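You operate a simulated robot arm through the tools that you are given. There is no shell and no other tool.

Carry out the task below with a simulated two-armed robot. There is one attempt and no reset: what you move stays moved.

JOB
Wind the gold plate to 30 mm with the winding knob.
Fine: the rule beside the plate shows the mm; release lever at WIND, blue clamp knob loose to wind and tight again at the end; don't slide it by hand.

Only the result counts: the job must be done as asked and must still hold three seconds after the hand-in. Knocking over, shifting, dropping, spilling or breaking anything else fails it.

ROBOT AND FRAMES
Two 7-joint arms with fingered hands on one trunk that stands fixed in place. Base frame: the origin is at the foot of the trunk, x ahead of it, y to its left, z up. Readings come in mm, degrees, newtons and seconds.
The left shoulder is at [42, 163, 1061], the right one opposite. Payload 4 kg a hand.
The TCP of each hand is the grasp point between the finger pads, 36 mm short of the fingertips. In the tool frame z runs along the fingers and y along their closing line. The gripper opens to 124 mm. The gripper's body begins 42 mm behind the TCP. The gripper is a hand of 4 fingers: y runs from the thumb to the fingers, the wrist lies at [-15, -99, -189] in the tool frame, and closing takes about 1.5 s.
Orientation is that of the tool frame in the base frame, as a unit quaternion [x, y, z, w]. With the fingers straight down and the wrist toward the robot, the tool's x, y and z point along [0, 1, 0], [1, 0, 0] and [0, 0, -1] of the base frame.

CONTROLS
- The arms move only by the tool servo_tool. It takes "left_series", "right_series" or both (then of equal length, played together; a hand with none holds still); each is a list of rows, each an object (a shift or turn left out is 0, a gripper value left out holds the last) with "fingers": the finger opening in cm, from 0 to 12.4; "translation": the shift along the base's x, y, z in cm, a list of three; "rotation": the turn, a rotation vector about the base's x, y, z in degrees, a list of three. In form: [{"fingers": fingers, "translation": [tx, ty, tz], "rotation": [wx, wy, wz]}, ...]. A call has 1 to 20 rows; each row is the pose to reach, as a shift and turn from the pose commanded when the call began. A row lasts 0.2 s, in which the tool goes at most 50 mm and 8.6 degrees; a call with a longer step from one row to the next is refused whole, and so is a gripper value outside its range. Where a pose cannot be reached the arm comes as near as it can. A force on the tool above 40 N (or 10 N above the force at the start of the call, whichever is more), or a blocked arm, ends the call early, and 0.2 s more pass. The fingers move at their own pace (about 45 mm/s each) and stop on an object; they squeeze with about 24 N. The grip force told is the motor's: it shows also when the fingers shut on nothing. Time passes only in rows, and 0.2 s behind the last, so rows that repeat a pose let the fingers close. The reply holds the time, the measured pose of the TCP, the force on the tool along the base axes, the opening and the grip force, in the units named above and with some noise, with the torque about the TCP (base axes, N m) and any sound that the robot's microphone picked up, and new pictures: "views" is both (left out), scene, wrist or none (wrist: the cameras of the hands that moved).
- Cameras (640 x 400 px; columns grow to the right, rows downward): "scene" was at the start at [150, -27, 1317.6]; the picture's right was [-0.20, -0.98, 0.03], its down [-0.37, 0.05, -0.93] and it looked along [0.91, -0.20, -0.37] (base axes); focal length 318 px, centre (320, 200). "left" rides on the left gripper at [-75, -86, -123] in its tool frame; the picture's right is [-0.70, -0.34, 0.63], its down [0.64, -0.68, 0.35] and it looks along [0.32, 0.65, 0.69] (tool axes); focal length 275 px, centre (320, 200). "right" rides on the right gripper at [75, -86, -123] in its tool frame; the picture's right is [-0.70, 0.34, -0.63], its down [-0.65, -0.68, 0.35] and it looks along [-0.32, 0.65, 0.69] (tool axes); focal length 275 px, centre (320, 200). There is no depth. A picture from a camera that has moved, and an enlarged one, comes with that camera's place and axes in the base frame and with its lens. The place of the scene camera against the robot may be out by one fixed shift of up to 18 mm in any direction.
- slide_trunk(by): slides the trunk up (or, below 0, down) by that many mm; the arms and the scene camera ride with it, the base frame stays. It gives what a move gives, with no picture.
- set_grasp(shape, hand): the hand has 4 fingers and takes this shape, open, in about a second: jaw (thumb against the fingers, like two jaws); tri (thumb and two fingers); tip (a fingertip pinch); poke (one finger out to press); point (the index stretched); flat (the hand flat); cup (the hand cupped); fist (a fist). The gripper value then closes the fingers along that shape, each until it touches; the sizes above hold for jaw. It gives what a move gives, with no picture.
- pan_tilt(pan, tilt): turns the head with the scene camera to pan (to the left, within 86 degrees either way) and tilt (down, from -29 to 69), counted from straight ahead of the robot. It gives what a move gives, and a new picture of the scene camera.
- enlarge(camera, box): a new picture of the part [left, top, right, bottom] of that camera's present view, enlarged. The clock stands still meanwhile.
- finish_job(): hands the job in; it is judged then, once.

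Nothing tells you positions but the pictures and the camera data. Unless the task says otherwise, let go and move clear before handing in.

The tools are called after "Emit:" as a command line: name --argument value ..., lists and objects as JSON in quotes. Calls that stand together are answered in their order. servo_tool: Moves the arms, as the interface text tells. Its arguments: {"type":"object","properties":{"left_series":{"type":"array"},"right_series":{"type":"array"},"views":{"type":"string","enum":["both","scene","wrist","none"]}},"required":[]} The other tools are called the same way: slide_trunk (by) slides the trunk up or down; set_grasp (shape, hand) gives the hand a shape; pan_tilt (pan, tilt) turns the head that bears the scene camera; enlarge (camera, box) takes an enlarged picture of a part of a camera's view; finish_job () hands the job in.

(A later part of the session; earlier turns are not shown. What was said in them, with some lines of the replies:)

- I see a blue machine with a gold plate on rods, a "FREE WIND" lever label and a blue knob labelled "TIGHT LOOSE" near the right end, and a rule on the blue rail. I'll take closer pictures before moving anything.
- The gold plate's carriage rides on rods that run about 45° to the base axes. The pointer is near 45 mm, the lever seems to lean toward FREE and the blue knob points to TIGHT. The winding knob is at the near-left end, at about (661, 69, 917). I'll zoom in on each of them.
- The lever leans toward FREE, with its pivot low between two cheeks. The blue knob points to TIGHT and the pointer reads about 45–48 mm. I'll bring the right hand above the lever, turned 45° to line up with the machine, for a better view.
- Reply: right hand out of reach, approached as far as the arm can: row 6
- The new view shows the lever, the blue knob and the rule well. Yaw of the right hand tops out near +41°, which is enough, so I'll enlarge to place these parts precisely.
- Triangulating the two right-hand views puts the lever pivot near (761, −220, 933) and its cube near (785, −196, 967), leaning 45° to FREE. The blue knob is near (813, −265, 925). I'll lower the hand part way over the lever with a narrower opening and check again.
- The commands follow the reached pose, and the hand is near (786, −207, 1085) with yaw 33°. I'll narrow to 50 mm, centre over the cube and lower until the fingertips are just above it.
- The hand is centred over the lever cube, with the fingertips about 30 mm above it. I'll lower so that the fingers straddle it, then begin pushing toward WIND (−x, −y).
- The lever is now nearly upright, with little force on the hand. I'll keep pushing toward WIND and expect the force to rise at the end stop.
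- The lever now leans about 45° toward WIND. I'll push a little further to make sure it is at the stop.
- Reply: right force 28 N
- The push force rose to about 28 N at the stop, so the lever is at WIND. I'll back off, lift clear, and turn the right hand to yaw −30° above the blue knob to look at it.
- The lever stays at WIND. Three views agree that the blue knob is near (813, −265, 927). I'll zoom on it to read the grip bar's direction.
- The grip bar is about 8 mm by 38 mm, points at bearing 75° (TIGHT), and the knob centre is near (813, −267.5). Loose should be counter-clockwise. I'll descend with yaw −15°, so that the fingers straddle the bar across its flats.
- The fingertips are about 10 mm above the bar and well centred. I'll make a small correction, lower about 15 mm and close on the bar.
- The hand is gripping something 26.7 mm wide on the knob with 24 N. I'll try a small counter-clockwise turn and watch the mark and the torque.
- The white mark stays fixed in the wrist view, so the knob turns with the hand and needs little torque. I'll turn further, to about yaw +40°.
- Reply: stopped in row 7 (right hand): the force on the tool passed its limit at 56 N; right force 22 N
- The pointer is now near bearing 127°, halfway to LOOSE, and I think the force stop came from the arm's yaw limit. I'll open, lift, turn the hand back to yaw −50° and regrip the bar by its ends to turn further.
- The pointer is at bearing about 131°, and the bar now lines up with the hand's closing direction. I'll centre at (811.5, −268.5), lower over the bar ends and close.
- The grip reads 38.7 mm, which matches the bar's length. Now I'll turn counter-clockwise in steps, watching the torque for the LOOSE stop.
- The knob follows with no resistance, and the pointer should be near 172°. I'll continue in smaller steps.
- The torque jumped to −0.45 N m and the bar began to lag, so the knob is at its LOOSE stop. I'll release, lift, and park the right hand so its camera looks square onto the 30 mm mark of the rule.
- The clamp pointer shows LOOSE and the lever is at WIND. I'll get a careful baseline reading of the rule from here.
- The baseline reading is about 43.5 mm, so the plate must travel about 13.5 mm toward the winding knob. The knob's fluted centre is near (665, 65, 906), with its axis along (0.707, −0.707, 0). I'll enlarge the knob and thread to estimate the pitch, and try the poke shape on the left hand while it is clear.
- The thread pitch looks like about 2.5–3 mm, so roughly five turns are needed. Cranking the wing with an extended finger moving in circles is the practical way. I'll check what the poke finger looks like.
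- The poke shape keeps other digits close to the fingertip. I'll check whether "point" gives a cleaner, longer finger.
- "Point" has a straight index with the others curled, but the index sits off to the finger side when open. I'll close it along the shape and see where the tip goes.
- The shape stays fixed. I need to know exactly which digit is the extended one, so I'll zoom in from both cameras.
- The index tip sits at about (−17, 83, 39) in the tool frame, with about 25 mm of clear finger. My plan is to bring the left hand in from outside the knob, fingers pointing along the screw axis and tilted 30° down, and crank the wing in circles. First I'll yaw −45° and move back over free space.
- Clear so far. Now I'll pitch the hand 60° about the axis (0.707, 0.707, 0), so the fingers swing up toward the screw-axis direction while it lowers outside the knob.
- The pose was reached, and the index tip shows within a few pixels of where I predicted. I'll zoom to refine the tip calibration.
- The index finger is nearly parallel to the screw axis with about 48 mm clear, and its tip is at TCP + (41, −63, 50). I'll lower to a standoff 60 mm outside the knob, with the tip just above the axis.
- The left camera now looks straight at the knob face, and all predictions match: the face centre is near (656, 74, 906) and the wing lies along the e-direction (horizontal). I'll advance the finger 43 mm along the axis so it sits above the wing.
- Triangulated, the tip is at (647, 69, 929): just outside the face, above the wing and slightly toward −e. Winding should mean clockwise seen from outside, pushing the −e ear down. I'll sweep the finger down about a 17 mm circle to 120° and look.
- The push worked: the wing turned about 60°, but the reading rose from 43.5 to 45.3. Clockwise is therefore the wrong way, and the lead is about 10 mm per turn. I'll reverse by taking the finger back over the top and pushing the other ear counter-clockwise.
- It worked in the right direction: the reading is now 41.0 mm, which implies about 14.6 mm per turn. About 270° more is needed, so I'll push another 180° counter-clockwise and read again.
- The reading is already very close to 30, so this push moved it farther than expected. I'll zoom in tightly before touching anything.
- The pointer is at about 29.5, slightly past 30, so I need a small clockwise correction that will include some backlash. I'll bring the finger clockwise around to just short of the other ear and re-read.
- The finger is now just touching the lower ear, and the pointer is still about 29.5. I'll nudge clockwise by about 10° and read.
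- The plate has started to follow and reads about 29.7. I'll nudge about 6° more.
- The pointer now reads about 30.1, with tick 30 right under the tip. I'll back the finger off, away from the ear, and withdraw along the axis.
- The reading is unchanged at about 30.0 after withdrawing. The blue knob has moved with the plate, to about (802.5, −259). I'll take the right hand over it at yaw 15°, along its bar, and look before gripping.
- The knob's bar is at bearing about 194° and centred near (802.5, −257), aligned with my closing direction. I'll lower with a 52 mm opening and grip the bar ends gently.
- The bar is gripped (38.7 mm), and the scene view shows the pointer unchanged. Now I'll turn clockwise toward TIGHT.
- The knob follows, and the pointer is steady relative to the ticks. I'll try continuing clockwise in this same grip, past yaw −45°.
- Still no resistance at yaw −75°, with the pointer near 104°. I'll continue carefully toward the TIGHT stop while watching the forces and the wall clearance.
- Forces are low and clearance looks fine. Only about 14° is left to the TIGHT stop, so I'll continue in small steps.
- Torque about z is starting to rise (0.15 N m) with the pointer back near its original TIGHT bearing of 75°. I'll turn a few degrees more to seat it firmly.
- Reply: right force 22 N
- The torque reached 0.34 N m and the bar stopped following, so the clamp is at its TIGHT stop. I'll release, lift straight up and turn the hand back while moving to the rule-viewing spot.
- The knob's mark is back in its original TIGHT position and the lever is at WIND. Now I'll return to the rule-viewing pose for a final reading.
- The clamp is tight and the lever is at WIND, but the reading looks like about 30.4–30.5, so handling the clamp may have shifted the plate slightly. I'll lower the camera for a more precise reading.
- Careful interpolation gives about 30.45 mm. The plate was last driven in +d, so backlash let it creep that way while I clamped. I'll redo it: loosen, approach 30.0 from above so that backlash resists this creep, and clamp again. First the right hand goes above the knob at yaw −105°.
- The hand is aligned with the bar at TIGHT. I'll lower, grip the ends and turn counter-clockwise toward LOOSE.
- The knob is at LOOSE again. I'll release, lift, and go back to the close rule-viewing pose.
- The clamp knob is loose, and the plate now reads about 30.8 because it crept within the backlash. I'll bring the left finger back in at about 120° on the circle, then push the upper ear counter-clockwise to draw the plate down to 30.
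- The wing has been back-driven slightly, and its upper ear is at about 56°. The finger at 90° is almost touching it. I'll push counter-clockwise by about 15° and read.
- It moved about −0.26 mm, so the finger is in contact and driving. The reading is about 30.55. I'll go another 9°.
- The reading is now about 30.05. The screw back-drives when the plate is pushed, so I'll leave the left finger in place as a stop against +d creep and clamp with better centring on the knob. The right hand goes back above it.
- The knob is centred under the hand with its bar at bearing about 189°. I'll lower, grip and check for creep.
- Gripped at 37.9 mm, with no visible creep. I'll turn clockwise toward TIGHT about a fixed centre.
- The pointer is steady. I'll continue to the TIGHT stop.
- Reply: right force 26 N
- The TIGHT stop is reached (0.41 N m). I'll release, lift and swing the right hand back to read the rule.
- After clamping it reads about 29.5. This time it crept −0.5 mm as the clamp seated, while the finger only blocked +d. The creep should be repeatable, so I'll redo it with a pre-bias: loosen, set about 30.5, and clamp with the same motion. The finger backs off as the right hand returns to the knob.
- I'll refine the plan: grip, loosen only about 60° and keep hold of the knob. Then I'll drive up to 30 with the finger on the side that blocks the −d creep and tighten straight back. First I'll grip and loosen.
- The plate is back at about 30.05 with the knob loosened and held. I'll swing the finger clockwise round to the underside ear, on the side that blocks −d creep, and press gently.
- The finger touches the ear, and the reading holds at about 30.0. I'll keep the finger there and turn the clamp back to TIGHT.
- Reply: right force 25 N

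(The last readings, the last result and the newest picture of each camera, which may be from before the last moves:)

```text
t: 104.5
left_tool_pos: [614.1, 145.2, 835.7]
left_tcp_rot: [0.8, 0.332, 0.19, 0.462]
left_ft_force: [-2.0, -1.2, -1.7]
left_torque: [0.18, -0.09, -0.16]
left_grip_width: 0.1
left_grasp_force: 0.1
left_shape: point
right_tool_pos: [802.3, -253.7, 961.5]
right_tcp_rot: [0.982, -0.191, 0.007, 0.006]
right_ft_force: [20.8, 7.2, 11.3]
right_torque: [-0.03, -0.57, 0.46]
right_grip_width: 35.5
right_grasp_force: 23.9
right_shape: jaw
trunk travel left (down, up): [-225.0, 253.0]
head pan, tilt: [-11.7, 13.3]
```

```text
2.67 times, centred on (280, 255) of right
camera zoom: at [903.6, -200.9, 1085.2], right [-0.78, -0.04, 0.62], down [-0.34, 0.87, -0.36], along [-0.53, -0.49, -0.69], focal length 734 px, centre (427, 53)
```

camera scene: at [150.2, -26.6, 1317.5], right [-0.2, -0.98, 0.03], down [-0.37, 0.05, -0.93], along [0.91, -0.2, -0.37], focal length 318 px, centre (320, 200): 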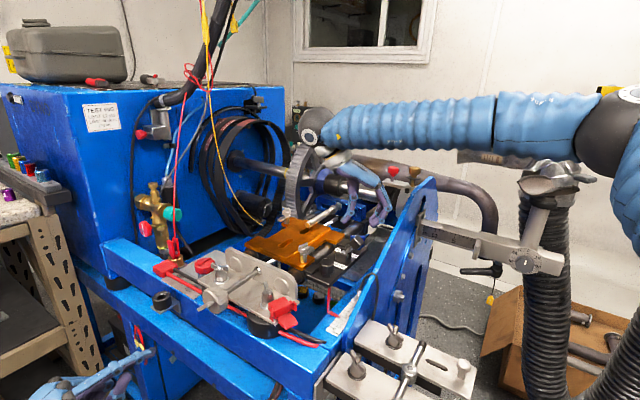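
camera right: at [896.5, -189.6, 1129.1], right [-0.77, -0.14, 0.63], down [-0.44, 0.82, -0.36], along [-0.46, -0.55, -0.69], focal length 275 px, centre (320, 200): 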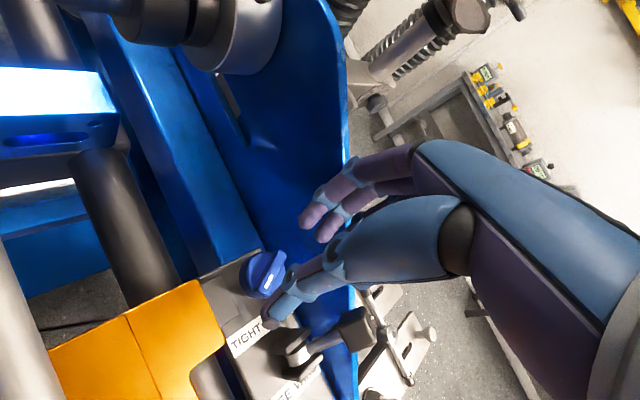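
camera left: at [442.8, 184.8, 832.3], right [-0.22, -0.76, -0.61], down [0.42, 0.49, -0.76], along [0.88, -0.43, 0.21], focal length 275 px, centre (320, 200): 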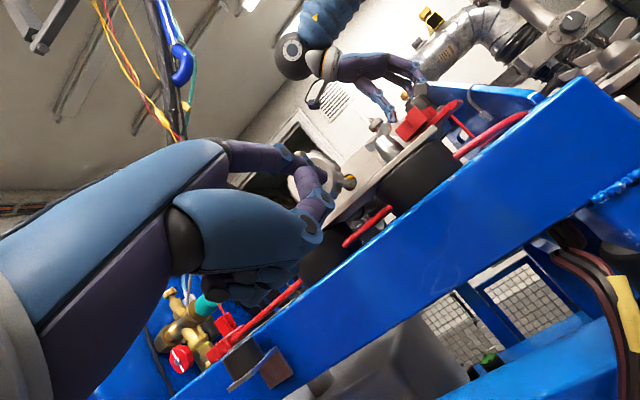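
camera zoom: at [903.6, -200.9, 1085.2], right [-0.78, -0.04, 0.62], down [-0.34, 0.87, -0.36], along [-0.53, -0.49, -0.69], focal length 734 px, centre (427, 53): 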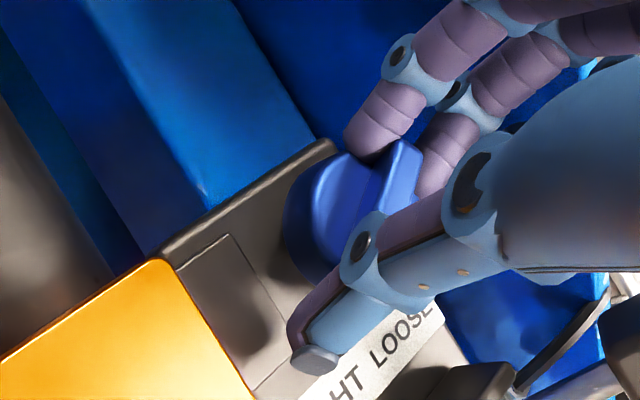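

The clamp is tight (0.46 N m) and the pointer seems to have held. I'll release and go read it precisely.

Emit:
servo_tool --right_series '[{"fingers": 4.6}, {"fingers": 5}, {"fingers": 5, "translation": [0, 0, 0.5]}, {"translation": [0, 0, 3]}, {"translation": [0, 0, 6.5]}, {"translation": [0, 0, 10]}, {"translation": [0, 0, 13], "rotation": [0, 0, 8]}, {"translation": [-0.5, 0.5, 15], "rotation": [0, 0, 16]}, {"translation": [-1, 1, 17], "rotation": [0, 0, 24]}, {"translation": [-1.5, 1.5, 17.5], "rotation": [0, 0, 32]}, {"translation": [-2, 2, 17.5], "rotation": [0, 0, 40]}, {"translation": [-2.4, 2.5, 17.5], "rotation": [0, 0, 48]}, {"translation": [-2.8, 3, 17.5], "rotation": [0, 0, 56]}, {"translation": [-3.1, 3.5, 17.5], "rotation": [0, 0, 64]}, {"translation": [-3.3, 4, 17.5], "rotation": [0, 0, 72]}, {"translation": [-3.5, 4.5, 17.5], "rotation": [0, 0, 80]}, {"translation": [-3.6, 5, 17.5], "rotation": [0, 0, 88]}]' --views "none"

Emit:
enlarge --camera "right" --box '[120, 200, 320, 350]'

Emit:
servo_tool --right_series '[{"translation": [0, 0.3, 0], "rotation": [0, 0, 8]}, {"translation": [0, 0.6, 0], "rotation": [0, 0, 16]}, {"translation": [0.1, 0.9, 0], "rotation": [0, 0, 24]}, {"translation": [0.2, 1.0, 0.1], "rotation": [0, 0, 32]}, {"translation": [0.3, 1.1, 0.2], "rotation": [0, 0, 40]}, {"translation": [0.4, 1.2, 0], "rotation": [0, 0, 48]}, {"translation": [0.5, 1.2, -3], "rotation": [0, 0, 56]}, {"translation": [0.6, 1.2, -6], "rotation": [0, 0, 56]}, {"translation": [0.6, 1.2, -9], "rotation": [0, 0, 56]}, {"translation": [0.6, 1.2, -9], "rotation": [0, 0, 56]}]' --views "wrist"

Emit:
enlarge --camera "right" --box '[20, 310, 100, 360]'

Emit:
enlarge --camera "right" --box '[42, 330, 82, 355]'

```text
t: 108.1
left_tool_pos: [613.4, 143.7, 835.7]
left_tcp_rot: [0.8, 0.333, 0.192, 0.461]
left_ft_force: [-1.4, -1.6, -1.6]
left_torque: [0.16, 0.01, -0.14]
left_grip_width: 116.1
left_grasp_force: 0.1
left_shape: point
right_tool_pos: [764.4, -206.0, 1136.4]
right_tcp_rot: [0.838, 0.546, 0.009, -0.001]
right_ft_force: [-0.7, 0.4, 0.6]
right_torque: [0.01, 0.01, -0.02]
right_grip_width: 50.2
right_grasp_force: 0.0
right_shape: jaw
trunk travel left (down, up): [-225.0, 253.0]
head pan, tilt: [-11.7, 13.3]
```

```text
2.67 times, centred on (220, 275) of right
camera zoom: at [717.1, -104.1, 1259.6], right [0.02, -0.78, 0.63], down [-0.88, -0.31, -0.36], along [0.48, -0.54, -0.69], focal length 734 px, centre (587, 0)
```

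zoom: 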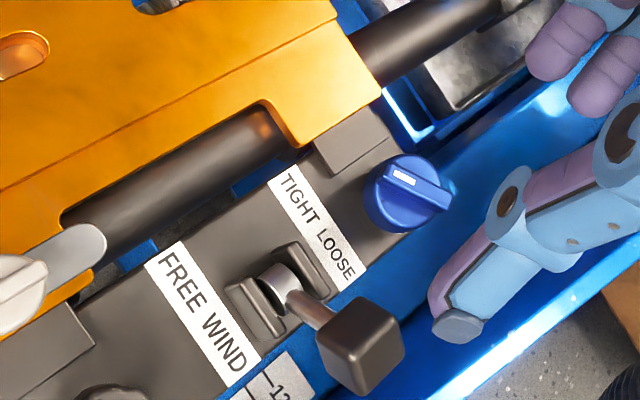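

```text
t: 110.3
left_tool_pos: [613.4, 144.0, 835.4]
left_tcp_rot: [0.8, 0.333, 0.192, 0.462]
left_ft_force: [-1.6, -0.7, -1.0]
left_torque: [0.08, 0.0, -0.09]
left_grip_width: 116.1
left_grasp_force: 0.0
left_shape: point
right_tool_pos: [771.4, -192.6, 1047.8]
right_tcp_rot: [0.484, 0.875, 0.008, -0.005]
right_ft_force: [0.0, 0.1, -0.6]
right_torque: [-0.02, -0.02, 0.01]
right_grip_width: 50.0
right_grasp_force: 0.1
right_shape: jaw
trunk travel left (down, up): [-225.0, 253.0]
head pan, tilt: [-11.7, 13.3]
camera right: at [660.1, -176.2, 1169.9], right [0.66, -0.42, 0.63], down [-0.24, -0.9, -0.36], along [0.72, 0.09, -0.69], focal length 275 px, centre (320, 200)
```

right: 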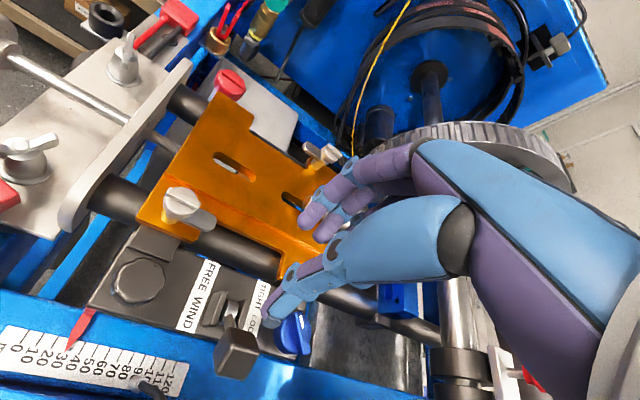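

```text
8.00 times, centred on (60, 335) of right
camera zoom: at [660.1, -176.2, 1169.9], right [0.66, -0.42, 0.63], down [-0.24, -0.9, -0.36], along [0.72, 0.09, -0.69], focal length 2202 px, centre (2400, -880)
```

zoom: 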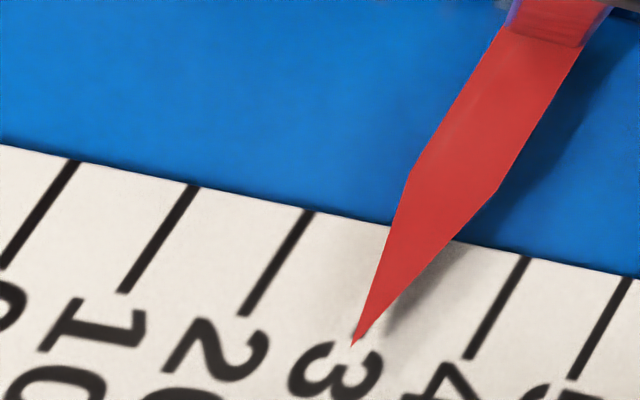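

```text
16.00 times, centred on (62, 342) of right
camera zoom: at [660.1, -176.2, 1169.9], right [0.66, -0.42, 0.63], down [-0.24, -0.9, -0.36], along [0.72, 0.09, -0.69], focal length 4404 px, centre (4448, -2080)
```

zoom: 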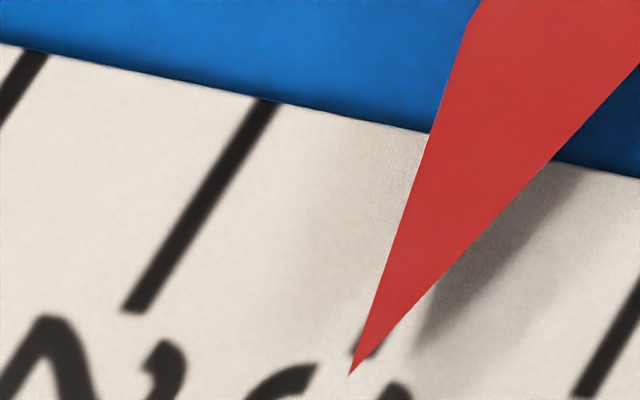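

The pointer now sits on the 30 mark (29.9 ± 0.1), with the clamp at TIGHT and the lever at WIND. I'll withdraw the left finger the way it came and raise the right hand clear.

Emit:
servo_tool --left_series '[{"translation": [-0.3, -0.3, -0.05]}, {"translation": [-0.55, -0.55, -0.05]}, {"translation": [-1.6, 0.5, -0.05]}, {"translation": [-3.5, 2.4, -0.05]}, {"translation": [-5.5, 4.4, 0]}, {"translation": [-7.5, 6.4, 0]}, {"translation": [-8.5, 7.4, 3]}, {"translation": [-9, 8, 7]}]' --views "none"

Emit:
enlarge --camera "right" --box '[42, 330, 82, 355]'

Emit:
servo_tool --right_series '[{"translation": [0, 0, 4]}, {"translation": [0, 0, 8]}, {"translation": [0, -2, 12]}, {"translation": [0, -5, 14]}, {"translation": [0, -8, 15]}]' --views "both"

Emit:
enlarge --camera "scene" --box '[160, 180, 420, 350]'

```text
t: 112.1
left_tool_pos: [522.4, 223.2, 903.3]
left_tcp_rot: [0.8, 0.332, 0.191, 0.462]
left_ft_force: [-0.6, -0.2, 0.4]
left_torque: [0.03, 0.01, -0.01]
left_grip_width: 116.2
left_grasp_force: 0.1
left_shape: point
right_tool_pos: [771.8, -192.2, 1047.8]
right_tcp_rot: [0.484, 0.875, 0.007, -0.005]
right_ft_force: [0.4, -0.1, 0.4]
right_torque: [-0.01, 0.02, 0.0]
right_grip_width: 49.8
right_grasp_force: 0.1
right_shape: jaw
trunk travel left (down, up): [-225.0, 253.0]
head pan, tilt: [-11.7, 13.3]
```

```text
16.00 times, centred on (62, 342) of right
camera zoom: at [660.3, -176.4, 1169.9], right [0.66, -0.42, 0.63], down [-0.24, -0.9, -0.36], along [0.72, 0.09, -0.69], focal length 4404 px, centre (4448, -2080)
```

zoom: 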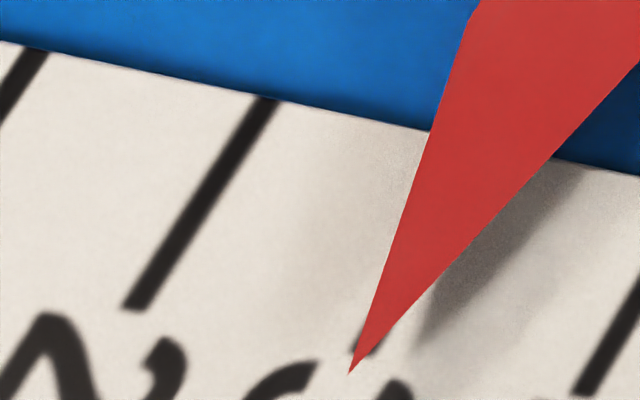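

```text
t: 113.3
left_tool_pos: [520.8, 223.6, 904.5]
left_tcp_rot: [0.801, 0.332, 0.191, 0.46]
left_ft_force: [0.0, -0.4, 0.3]
left_torque: [0.01, 0.04, -0.01]
left_grip_width: 116.2
left_grasp_force: 0.1
left_shape: point
right_tool_pos: [770.0, -273.5, 1199.3]
right_tcp_rot: [0.484, 0.875, 0.007, -0.005]
right_ft_force: [-0.4, 0.2, 0.8]
right_torque: [0.02, 0.01, -0.02]
right_grip_width: 49.8
right_grasp_force: 0.1
right_shape: jaw
trunk travel left (down, up): [-225.0, 253.0]
head pan, tilt: [-11.7, 13.3]
camera scene: at [149.5, -27.2, 1317.6], right [-0.2, -0.98, 0.03], down [-0.37, 0.05, -0.93], along [0.91, -0.2, -0.37], focal length 318 px, centre (320, 200)
camera right: at [658.8, -257.7, 1322.4], right [0.66, -0.42, 0.63], down [-0.24, -0.9, -0.36], along [0.72, 0.09, -0.69], focal length 275 px, centre (320, 200)
```

scene: 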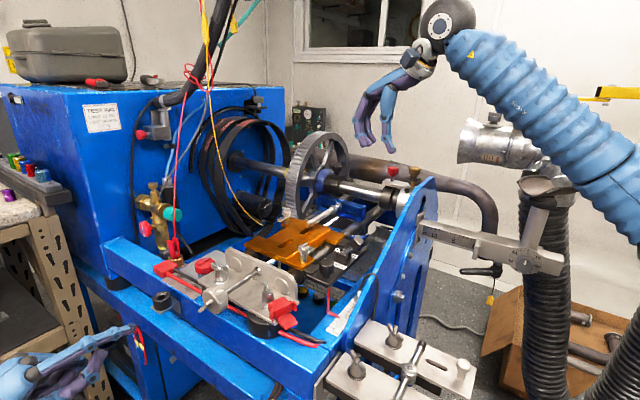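
right: 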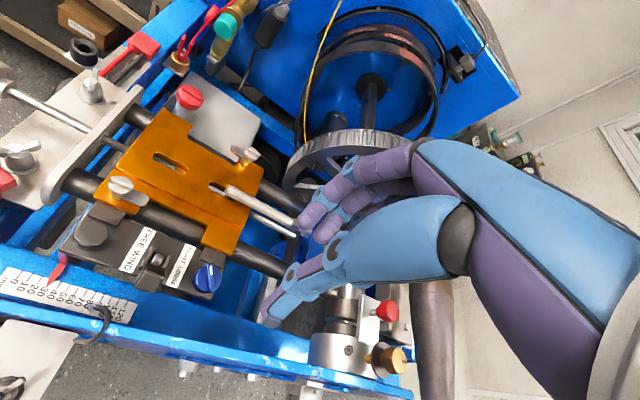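

```text
2.35 times, centred on (290, 265) of scene
camera zoom: at [149.5, -27.2, 1317.6], right [-0.2, -0.98, 0.03], down [-0.37, 0.05, -0.93], along [0.91, -0.2, -0.37], focal length 747 px, centre (391, 47)
```

zoom: 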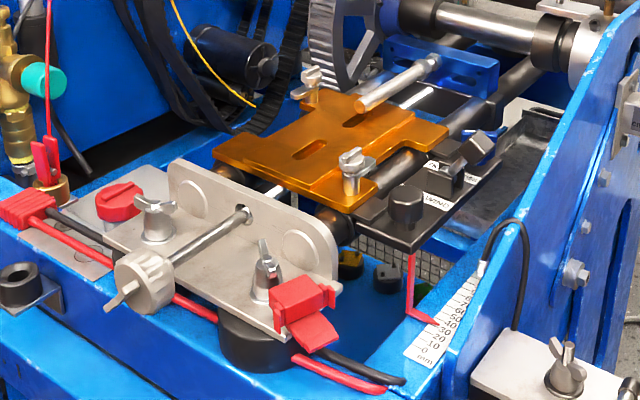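

Both hands are clear. The pointer stays on the 30 mm mark, the lever is at WIND, the blue clamp knob is at TIGHT, and everything else is where it was, so I'm handing in.

Emit:
finish_job

```text
The job is handed in.
```

I wound the gold plate to the 30 mm mark with the winding knob and handed the job in. The pointer read about 29.9 mm, give or take 0.1–0.2 mm, on the last close look after I let go of the knob.

- **Release lever:** it was leaning to FREE at the start. I pushed it to its stop at WIND and it stayed there.
- **Blue clamp knob:** I loosened it to wind and turned it back to its TIGHT stop. The white mark is back where it was at the start.
- **Winding:** the plate started at about 43.5 mm. My first push turned the knob the wrong way and took it to about 45.3 mm, so I reversed.
- **Clamping:** the first two tries at tightening shifted the plate to about 30.45 mm and then 29.5 mm. I loosened it and set it again each time. Gripping the loose clamp knob also moved the plate a few tenths of a millimetre, once back up from 29.5 to about 30 mm. For the last tightening I held the winding knob's wing with a finger so the plate couldn't shift.

Both hands are off the machine and clear. I saw nothing else moved or knocked in the last pictures.
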